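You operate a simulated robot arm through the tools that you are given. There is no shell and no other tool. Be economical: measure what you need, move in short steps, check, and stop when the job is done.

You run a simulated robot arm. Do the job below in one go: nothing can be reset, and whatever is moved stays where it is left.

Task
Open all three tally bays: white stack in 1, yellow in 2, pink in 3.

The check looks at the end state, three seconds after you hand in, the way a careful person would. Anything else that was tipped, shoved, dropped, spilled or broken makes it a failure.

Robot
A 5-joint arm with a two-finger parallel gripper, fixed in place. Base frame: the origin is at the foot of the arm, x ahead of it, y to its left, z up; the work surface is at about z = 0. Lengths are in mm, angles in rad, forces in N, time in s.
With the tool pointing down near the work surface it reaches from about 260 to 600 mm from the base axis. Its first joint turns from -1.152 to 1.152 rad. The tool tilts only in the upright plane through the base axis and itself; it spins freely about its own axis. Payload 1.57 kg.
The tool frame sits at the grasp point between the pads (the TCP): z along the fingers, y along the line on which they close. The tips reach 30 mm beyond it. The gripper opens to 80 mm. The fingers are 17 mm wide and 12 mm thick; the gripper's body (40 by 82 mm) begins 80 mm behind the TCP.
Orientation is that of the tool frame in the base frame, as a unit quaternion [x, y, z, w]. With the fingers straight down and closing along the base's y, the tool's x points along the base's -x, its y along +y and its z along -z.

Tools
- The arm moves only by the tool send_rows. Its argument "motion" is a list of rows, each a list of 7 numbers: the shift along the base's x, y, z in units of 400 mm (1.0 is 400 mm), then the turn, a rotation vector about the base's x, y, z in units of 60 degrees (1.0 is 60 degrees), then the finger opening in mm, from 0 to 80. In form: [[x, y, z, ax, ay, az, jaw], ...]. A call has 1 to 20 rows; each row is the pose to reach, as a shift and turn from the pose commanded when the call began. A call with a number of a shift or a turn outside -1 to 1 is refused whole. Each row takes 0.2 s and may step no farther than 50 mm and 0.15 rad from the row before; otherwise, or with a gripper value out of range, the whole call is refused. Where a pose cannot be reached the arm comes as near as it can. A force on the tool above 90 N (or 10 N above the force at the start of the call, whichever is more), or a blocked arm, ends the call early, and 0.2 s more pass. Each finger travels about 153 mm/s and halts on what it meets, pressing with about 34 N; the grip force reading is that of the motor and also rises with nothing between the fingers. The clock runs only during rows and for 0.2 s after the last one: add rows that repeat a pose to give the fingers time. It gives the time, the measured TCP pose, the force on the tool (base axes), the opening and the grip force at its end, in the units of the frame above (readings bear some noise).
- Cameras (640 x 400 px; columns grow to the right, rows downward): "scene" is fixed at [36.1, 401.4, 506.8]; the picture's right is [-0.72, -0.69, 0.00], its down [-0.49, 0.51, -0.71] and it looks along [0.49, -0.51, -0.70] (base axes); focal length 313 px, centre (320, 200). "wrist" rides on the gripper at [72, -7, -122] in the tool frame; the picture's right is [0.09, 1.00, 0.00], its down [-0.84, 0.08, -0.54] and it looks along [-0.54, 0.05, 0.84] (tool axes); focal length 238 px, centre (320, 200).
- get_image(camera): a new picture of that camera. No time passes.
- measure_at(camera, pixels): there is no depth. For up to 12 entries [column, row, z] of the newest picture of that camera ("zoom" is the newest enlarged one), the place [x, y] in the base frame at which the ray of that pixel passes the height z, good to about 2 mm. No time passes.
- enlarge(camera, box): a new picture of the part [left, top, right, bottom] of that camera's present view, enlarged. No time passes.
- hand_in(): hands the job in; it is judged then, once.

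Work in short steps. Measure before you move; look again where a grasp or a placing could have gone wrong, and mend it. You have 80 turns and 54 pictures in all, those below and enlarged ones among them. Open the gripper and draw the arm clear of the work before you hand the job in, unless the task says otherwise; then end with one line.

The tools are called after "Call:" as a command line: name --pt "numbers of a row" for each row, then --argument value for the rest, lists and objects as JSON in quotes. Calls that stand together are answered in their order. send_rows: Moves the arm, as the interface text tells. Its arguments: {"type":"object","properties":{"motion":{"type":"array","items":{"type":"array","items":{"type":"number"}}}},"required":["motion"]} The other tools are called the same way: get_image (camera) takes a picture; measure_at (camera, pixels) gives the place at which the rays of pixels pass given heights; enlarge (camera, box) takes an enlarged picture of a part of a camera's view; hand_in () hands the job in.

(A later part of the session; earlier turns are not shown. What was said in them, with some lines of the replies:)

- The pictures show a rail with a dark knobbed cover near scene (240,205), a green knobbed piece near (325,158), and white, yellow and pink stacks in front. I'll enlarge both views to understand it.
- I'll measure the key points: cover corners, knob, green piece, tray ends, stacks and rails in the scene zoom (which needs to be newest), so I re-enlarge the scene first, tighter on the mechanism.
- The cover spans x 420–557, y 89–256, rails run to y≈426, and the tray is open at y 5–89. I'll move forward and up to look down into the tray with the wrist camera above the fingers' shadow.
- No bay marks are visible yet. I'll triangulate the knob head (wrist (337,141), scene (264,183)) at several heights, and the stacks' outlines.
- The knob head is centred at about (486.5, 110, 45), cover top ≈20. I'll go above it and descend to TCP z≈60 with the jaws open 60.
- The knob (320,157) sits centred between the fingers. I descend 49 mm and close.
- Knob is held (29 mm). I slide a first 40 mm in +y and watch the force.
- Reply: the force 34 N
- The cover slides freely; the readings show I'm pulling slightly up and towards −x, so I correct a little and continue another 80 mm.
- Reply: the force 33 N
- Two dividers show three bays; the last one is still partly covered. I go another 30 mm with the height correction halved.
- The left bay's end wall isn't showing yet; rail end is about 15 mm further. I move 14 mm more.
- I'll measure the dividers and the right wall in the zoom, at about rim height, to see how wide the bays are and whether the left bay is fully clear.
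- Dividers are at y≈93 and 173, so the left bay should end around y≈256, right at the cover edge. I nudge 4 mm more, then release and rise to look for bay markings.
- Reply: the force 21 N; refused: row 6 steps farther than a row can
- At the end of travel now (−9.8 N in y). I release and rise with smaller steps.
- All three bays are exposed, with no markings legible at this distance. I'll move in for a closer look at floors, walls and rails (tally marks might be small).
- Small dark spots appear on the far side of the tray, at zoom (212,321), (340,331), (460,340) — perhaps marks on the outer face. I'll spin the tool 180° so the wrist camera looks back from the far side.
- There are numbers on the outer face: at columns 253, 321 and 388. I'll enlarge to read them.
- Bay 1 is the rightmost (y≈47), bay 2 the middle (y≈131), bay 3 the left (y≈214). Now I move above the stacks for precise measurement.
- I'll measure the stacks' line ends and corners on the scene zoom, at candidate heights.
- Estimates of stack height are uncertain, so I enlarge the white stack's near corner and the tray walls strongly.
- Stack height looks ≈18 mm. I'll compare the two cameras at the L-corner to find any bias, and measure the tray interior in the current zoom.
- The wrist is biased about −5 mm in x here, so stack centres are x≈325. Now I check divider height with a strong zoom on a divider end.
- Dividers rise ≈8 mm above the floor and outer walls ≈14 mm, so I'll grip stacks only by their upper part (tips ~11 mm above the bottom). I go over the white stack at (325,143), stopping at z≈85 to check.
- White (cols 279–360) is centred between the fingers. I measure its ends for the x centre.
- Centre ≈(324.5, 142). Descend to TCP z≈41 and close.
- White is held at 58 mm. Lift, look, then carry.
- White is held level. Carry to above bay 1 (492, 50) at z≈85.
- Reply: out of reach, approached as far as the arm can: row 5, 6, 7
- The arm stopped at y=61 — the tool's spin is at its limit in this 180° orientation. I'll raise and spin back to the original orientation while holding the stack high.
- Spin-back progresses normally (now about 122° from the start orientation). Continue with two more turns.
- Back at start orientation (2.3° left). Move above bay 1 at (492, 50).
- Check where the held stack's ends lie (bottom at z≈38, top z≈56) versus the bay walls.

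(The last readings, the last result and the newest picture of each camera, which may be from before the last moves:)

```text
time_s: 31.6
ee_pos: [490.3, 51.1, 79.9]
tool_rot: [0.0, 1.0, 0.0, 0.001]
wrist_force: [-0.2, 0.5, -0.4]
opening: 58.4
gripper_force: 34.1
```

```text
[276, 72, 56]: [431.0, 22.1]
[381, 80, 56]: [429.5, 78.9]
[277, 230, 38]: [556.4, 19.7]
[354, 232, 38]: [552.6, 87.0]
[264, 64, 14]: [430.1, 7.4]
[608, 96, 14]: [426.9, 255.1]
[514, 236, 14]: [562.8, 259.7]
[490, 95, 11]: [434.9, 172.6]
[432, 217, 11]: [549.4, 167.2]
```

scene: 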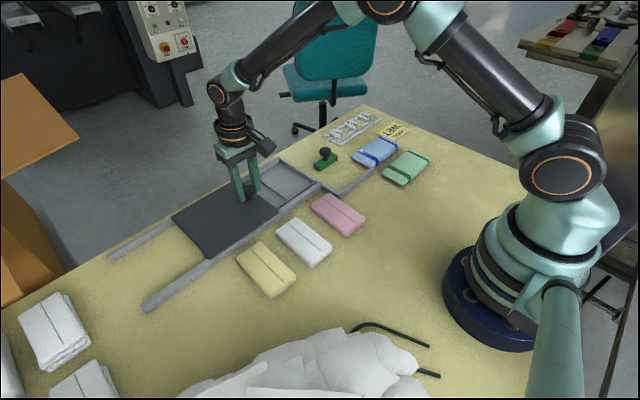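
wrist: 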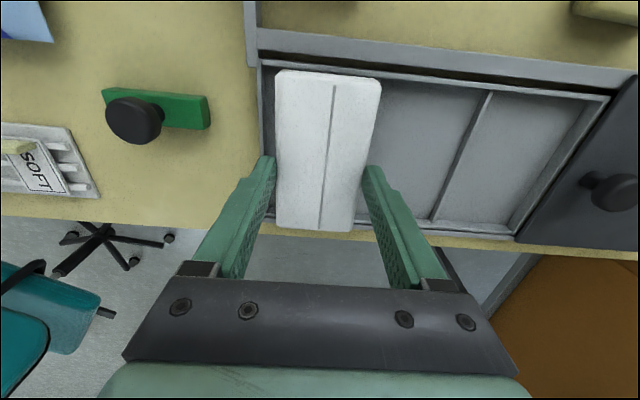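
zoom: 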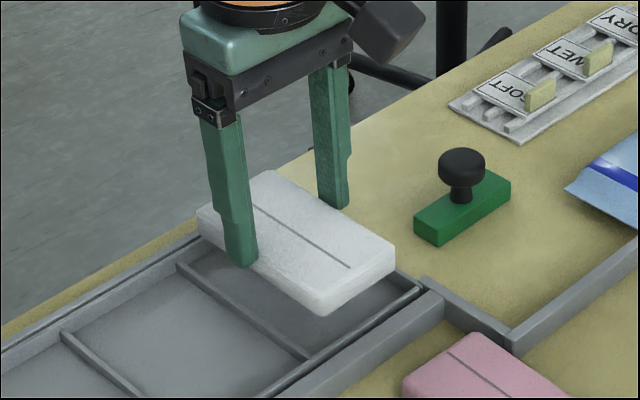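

The stack spans x≈430–539 (centre ≈485) while the bay spans 434–553, so I shift +9 mm in x, then lower to TCP z≈47.

Call:
send_rows --pt "0.0225 -0.002 0 0 0 0 48" --pt "0.0225 -0.002 -0.03 0 0 0 48" --pt "0.0225 -0.002 -0.06 0 0 0 48" --pt "0.0225 -0.002 -0.08 0 0 0 48" --pt "0.0225 -0.002 -0.08 0 0 0 48"

Call:
get_image --camera "wrist"

Call:
enlarge --camera "scene" --box '[230, 130, 340, 210]'

```text
time_s: 32.8
ee_pos: [498.9, 50.0, 48.3]
tool_rot: [-0.002, 1.0, 0.0, 0.0]
wrist_force: [-0.1, 0.1, 0.0]
opening: 58.0
gripper_force: 33.9
```

```text
13 pictures are left
```

wrist: 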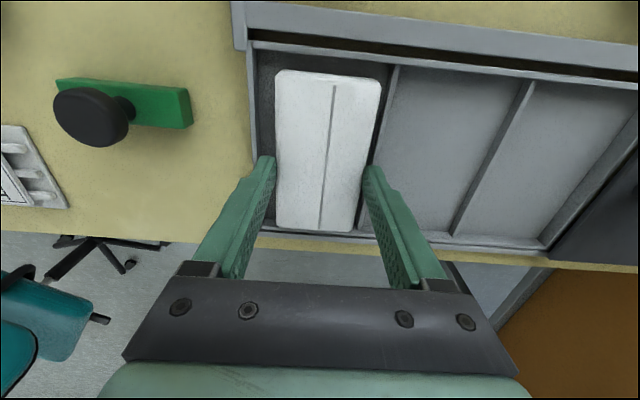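

```text
5.00 times, centred on (285, 170) of scene
```

zoom: 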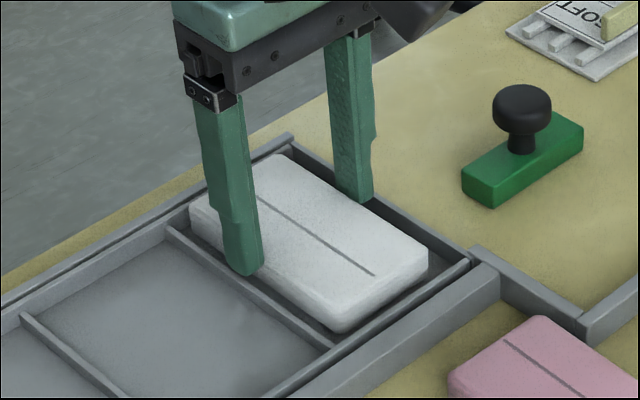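

The stack is well inside bay 1. Lower ~3.5 mm, open to 66 and rise.

Call:
send_rows --pt "0 0 -0.004 0 0 0 48" --pt "0 0 -0.008 0 0 0 48" --pt "0 0 -0.008 0 0 0 48"

Call:
send_rows --pt "0 0 0 0 0 0 62" --pt "0 0 0 0 0 0 64" --pt "0 0 0.02 0 0 0 64" --pt "0 0 0.06 0 0 0 70" --pt "0 0 0.15 0 0 0 80" --pt "0 0 0.15 0 0 0 80"

Call:
get_image --camera "wrist"

```text
time_s: 33.6
ee_pos: [501.3, 48.8, 46.9]
tool_rot: [-0.001, 1.0, 0.0, 0.001]
wrist_force: [-9.3, 1.6, 31.2]
opening: 58.3
gripper_force: 33.9
```

```text
time_s: 35.0
ee_pos: [501.4, 48.5, 105.7]
tool_rot: [-0.001, 1.0, 0.0, 0.0]
wrist_force: [-0.3, 0.7, -0.5]
opening: 80.1
gripper_force: 0.1
```

```text
11 pictures are left
```

wrist: 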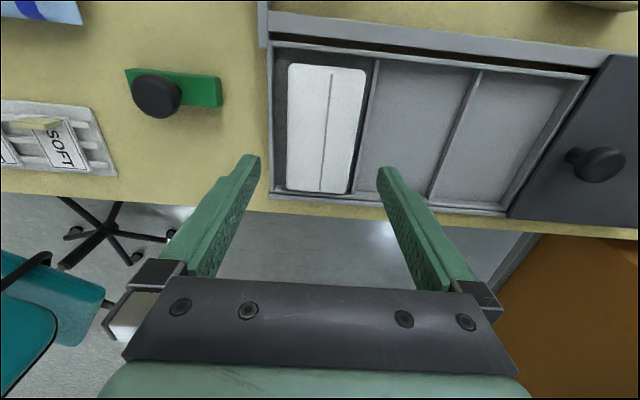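

White rests in bay 1 with clear gaps all round. Next, yellow: go above (333, 235), stopping at z≈80.

Call:
send_rows --pt "-0.07 0.077 0 0 0 0 80" --pt "-0.14 0.154 0 0 0 0 80" --pt "-0.21 0.232 0 0 0 -0.015 80" --pt "-0.28 0.31 0 0 0 -0.03 80" --pt "-0.35 0.388 0 0 0 -0.045 80" --pt "-0.421 0.466 0 0 0 -0.045 80" --pt "-0.421 0.466 -0.06 0 0 -0.045 80" --pt "-0.421 0.466 -0.06 0 0 -0.045 80"

Call:
get_image --camera "wrist"

```text
time_s: 36.8
ee_pos: [331.8, 235.1, 80.5]
tool_rot: [0.023, 1.0, 0.001, -0.001]
wrist_force: [-0.3, 0.8, -0.4]
opening: 80.0
gripper_force: 0.1
```

```text
10 pictures are left
```

wrist: 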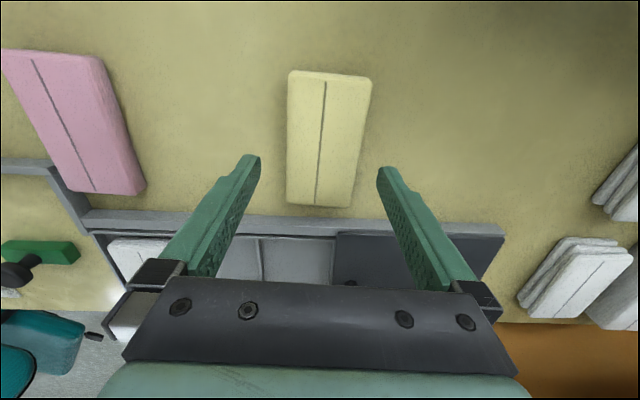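

Yellow (cols 286–372) is almost centred; shift +2 mm y, descend to TCP z≈42 and close, then lift.

Call:
send_rows --pt "-0.002 0.005 -0.05 0 0 0 80" --pt "-0.002 0.005 -0.0965 0 0 0 80" --pt "-0.002 0.005 -0.0965 0 0 0 60" --pt "-0.002 0.005 -0.0965 0 0 0 48" --pt "-0.002 0.005 -0.0965 0 0 0 48" --pt "-0.002 0.005 -0.0965 0 0 0 48"

Call:
send_rows --pt "0 0 0.04 0 0 0 48" --pt "0 0 0.1 0 0 0 48" --pt "0 0 0.16 0 0 0 48" --pt "0 0 0.16 0 0 0 48"

```text
time_s: 38.2
ee_pos: [331.0, 236.0, 43.5]
tool_rot: [0.023, 1.0, 0.0, 0.0]
wrist_force: [-0.2, -0.3, -0.1]
opening: 58.3
gripper_force: 34.7
```

```text
time_s: 39.2
ee_pos: [330.7, 238.2, 106.9]
tool_rot: [0.022, 1.0, -0.001, 0.0]
wrist_force: [-0.5, -0.6, 0.1]
opening: 58.3
gripper_force: 34.5
```

Held (58 mm). Carry to above bay 2 at (494, 131.5).

Call:
send_rows --pt "0.082 -0.053 0 0 0 0.009 48" --pt "0.164 -0.106 0 0 0 0.018 48" --pt "0.246 -0.159 0 0 0 0.027 48" --pt "0.328 -0.212 0 0 0 0.036 48" --pt "0.408 -0.264 0 0 0 0.045 48" --pt "0.408 -0.264 -0.066 0 0 0.045 48" --pt "0.408 -0.264 -0.066 0 0 0.045 48"

Call:
enlarge --camera "scene" --box '[200, 120, 340, 220]'

```text
time_s: 40.8
ee_pos: [495.2, 130.5, 78.2]
tool_rot: [-0.001, 1.0, 0.001, -0.001]
wrist_force: [-0.8, 0.2, -0.2]
opening: 58.3
gripper_force: 33.8
```

```text
4.00 times, centred on (270, 170) of scene
```

zoom: 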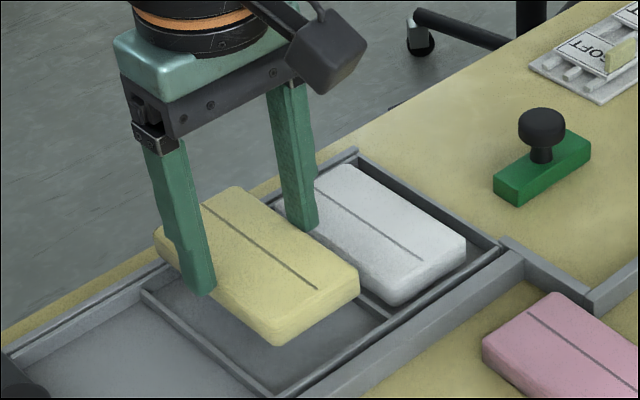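

Measure the yellow stack's ends (bottom z≈35, top ≈53).

Call:
measure_at --camera "zoom" --pixels '[[278, 347, 35], [359, 298, 37], [154, 232, 51], [236, 187, 53], [202, 225, 53], [317, 290, 53], [388, 318, 12], [270, 393, 12], [145, 291, 12], [391, 306, 6], [466, 260, 8]]'

```text
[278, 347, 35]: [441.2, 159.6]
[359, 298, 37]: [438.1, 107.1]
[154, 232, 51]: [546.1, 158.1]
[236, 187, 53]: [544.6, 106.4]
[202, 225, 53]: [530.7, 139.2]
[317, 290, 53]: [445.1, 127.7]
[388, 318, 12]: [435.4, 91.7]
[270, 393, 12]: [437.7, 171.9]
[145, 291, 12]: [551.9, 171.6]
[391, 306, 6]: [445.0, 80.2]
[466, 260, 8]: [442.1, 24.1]
```

Centred at x≈492.5, y≈132. Lower to the floor (contact expected near TCP z≈48).

Call:
send_rows --pt "0.002 0 -0.035 0 0 0 48" --pt "0.002 0 -0.065 0 0 0 48" --pt "0.002 0 -0.072 0 0 0 48" --pt "0.002 0 -0.076 0 0 0 48" --pt "0.002 0 -0.076 0 0 0 48"

Call:
enlarge --camera "scene" --box '[200, 120, 340, 220]'

```text
time_s: 42.0
ee_pos: [496.3, 132.5, 48.9]
tool_rot: [-0.001, 1.0, 0.0, 0.0]
wrist_force: [-0.5, 0.4, -0.4]
opening: 58.3
gripper_force: 33.8
```

```text
4.00 times, centred on (270, 170) of scene
```

zoom: 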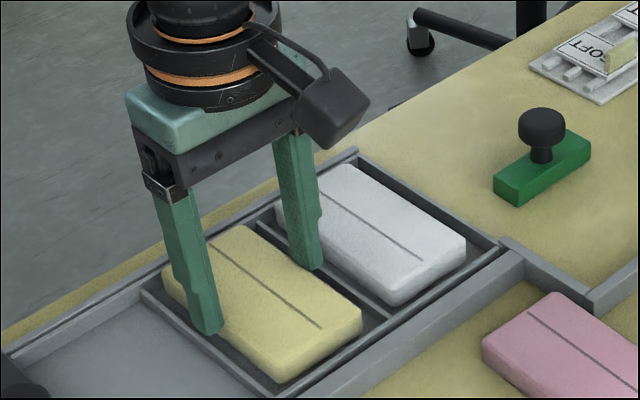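

In bay 2, not yet touching. Lower ~2 mm more, then open slightly and rise.

Call:
send_rows --pt "0 0 -0.003 0 0 0 48" --pt "0 0 -0.006 0 0 0 48"

Call:
send_rows --pt "0 0 0 0 0 0 62" --pt "0 0 0 0 0 0 64" --pt "0 0 0.02 0 0 0 64" --pt "0 0 0.06 0 0 0 70" --pt "0 0 0.15 0 0 0 80" --pt "0 0 0.15 0 0 0 80"

Call:
get_image --camera "wrist"

```text
time_s: 42.6
ee_pos: [496.5, 131.4, 47.5]
tool_rot: [-0.001, 1.0, 0.0, 0.0]
wrist_force: [-3.3, -3.8, 10.6]
opening: 58.5
gripper_force: 33.9
```

```text
time_s: 44.0
ee_pos: [495.1, 132.5, 106.8]
tool_rot: [-0.001, 1.0, 0.0, 0.001]
wrist_force: [0.0, 1.0, 0.4]
opening: 80.2
gripper_force: 0.1
```

```text
7 pictures are left
```

wrist: 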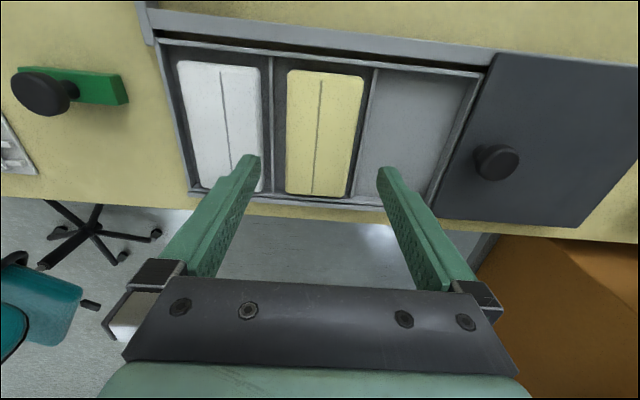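

Yellow is in bay 2. Now above pink at (329, 41), z≈80.

Call:
send_rows --pt "-0.083 -0.0455 0 0 0 -0.01 80" --pt "-0.166 -0.091 0 0 0 -0.02 80" --pt "-0.25 -0.1365 0 0 0 -0.03 80" --pt "-0.333 -0.182 0 0 0 -0.04 80" --pt "-0.416 -0.2275 0 0 0 -0.04 80" --pt "-0.416 -0.2275 -0.066 0 0 -0.04 80" --pt "-0.416 -0.2275 -0.066 0 0 -0.04 80"

Call:
get_image --camera "wrist"

```text
time_s: 45.6
ee_pos: [329.9, 41.2, 81.4]
tool_rot: [0.02, 1.0, 0.0, 0.0]
wrist_force: [0.4, 0.3, -0.3]
opening: 80.1
gripper_force: 0.2
```

```text
6 pictures are left
```

wrist: 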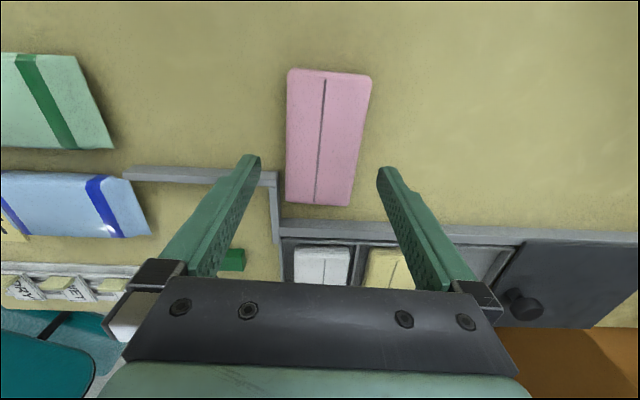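

Pink sits as yellow did; same +2 mm y offset. Descend, close, lift.

Call:
send_rows --pt "-0.002 0.005 -0.05 0 0 0 80" --pt "-0.002 0.005 -0.098 0 0 0 80" --pt "-0.002 0.005 -0.098 0 0 0 60" --pt "-0.002 0.005 -0.098 0 0 0 48" --pt "-0.002 0.005 -0.098 0 0 0 48" --pt "-0.002 0.005 -0.098 0 0 0 48"

Call:
send_rows --pt "0 0 0.04 0 0 0 48" --pt "0 0 0.1 0 0 0 48" --pt "0 0 0.16 0 0 0 48" --pt "0 0 0.16 0 0 0 48"

```text
time_s: 47.0
ee_pos: [328.6, 44.8, 42.2]
tool_rot: [0.02, 1.0, 0.0, 0.0]
wrist_force: [-0.1, -0.8, -0.1]
opening: 58.4
gripper_force: 34.0
```

```text
time_s: 48.0
ee_pos: [328.8, 43.6, 105.6]
tool_rot: [0.02, 1.0, 0.0, 0.0]
wrist_force: [0.2, 0.3, 0.6]
opening: 58.4
gripper_force: 33.8
```

Held. Carry to above bay 3 at (495, 213).

Call:
send_rows --pt "0.07 0.071 0 0 0 0.008 48" --pt "0.14 0.142 0 0 0 0.016 48" --pt "0.21 0.213 0 0 0 0.024 48" --pt "0.28 0.284 0 0 0 0.032 48" --pt "0.35 0.355 0 0 0 0.04 48" --pt "0.415 0.4235 0 0 0 0.04 48" --pt "0.415 0.4235 -0.066 0 0 0.04 48" --pt "0.415 0.4235 -0.066 0 0 0.04 48"

Call:
enlarge --camera "scene" --box '[160, 140, 300, 240]'

```text
time_s: 49.8
ee_pos: [495.0, 211.0, 79.7]
tool_rot: [0.0, 1.0, 0.0, 0.0]
wrist_force: [-0.5, -0.7, 0.5]
opening: 58.5
gripper_force: 34.3
```

```text
4.00 times, centred on (230, 190) of scene
```

zoom: 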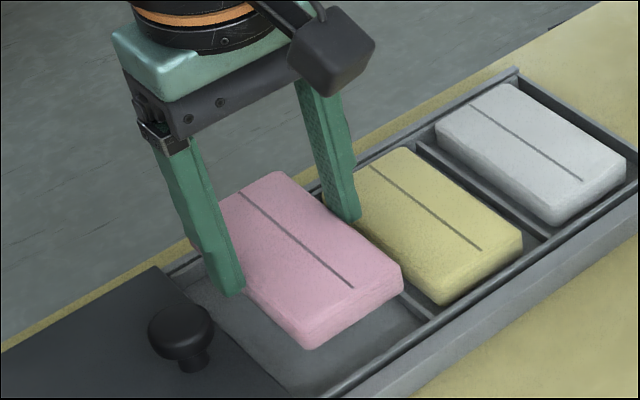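

Measure pink's ends (bottom z≈38, top ≈56).

Call:
measure_at --camera "zoom" --pixels '[[312, 349, 38], [403, 290, 40], [278, 171, 56], [240, 190, 56], [353, 289, 56], [432, 319, 12], [320, 393, 14], [165, 272, 14], [440, 303, 6]]'

```text
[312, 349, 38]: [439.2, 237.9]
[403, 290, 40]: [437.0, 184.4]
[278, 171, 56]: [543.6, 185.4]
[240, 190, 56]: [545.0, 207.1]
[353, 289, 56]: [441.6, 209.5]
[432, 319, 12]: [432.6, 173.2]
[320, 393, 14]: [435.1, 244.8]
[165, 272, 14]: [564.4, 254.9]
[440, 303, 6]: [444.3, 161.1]
```

Centre (491, 211); shift +2 mm x and lower.

Call:
send_rows --pt "0.005 0 -0.035 0 0 0 48" --pt "0.005 0 -0.065 0 0 0 48" --pt "0.005 0 -0.075 0 0 0 48" --pt "0.005 0 -0.079 0 0 0 48" --pt "0.005 0 -0.083 0 0 0 48"

Call:
enlarge --camera "scene" --box '[160, 140, 300, 240]'

```text
time_s: 51.0
ee_pos: [496.4, 211.6, 45.2]
tool_rot: [-0.001, 1.0, 0.001, 0.0]
wrist_force: [-0.1, -0.9, 0.8]
opening: 58.2
gripper_force: 33.9
```

```text
4.00 times, centred on (230, 190) of scene
```

zoom: 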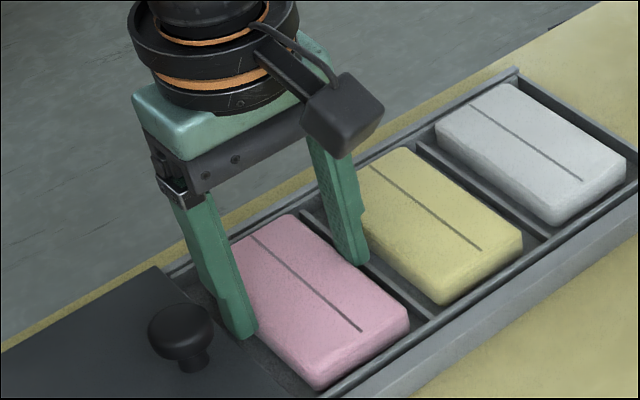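

Pink is in bay 3, about to touch. Lower a touch more, release gently and rise.

Call:
send_rows --pt "0 0 -0.003 0 0 0 48" --pt "0 0 -0.003 0 0 0 48"

Call:
send_rows --pt "0 0 0 0 0 0 62" --pt "0 0 0 0 0 0 64" --pt "0 0 0.02 0 0 0 64" --pt "0 0 0.06 0 0 0 66" --pt "0 0 0.15 0 0 0 80" --pt "0 0 0.25 0 0 0 80" --pt "-0.1 0 0.3 0 0 0 80" --pt "-0.2 0 0.35 0 0 0 80" --pt "-0.3 0 0.4 0 0 0 80" --pt "-0.4 0 0.45 0 0 0 80" --pt "-0.4 0 0.45 0 0 0 80"

Call:
get_image --camera "scene"

Call:
get_image --camera "wrist"

```text
time_s: 51.6
ee_pos: [495.7, 212.2, 47.7]
tool_rot: [-0.001, 1.0, 0.0, 0.0]
wrist_force: [-5.8, -2.6, 16.1]
opening: 58.4
gripper_force: 34.2
```

```text
time_s: 54.0
ee_pos: [336.0, 213.8, 224.7]
tool_rot: [-0.002, 1.0, 0.001, 0.0]
wrist_force: [-0.1, -0.3, 0.6]
opening: 80.1
gripper_force: 0.1
```

```text
3 pictures are left
```

scene: 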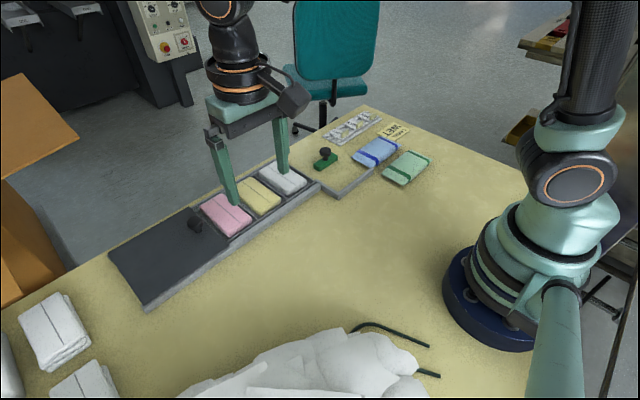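

```text
2 pictures are left
```

wrist: 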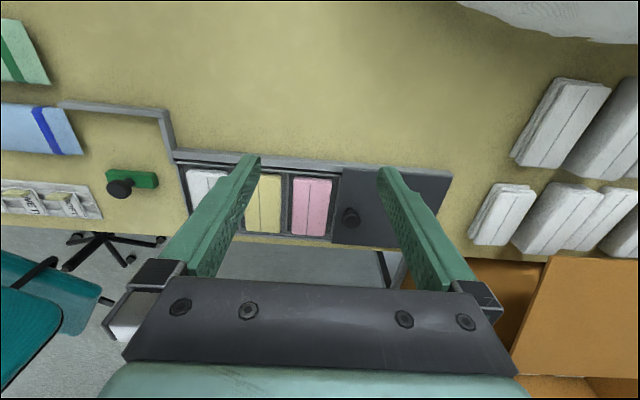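

All three stacks sit flat in their bays, the cover is at its stop, and nothing else has moved. The gripper is open and clear, so I hand in.

Call:
hand_in

```text
The job is handed in.
```

All three tally bays are open, with the white stack in bay 1, yellow in 2 and pink in 3. The bay numbers were read off the tray's outer edge, and nothing else was moved.
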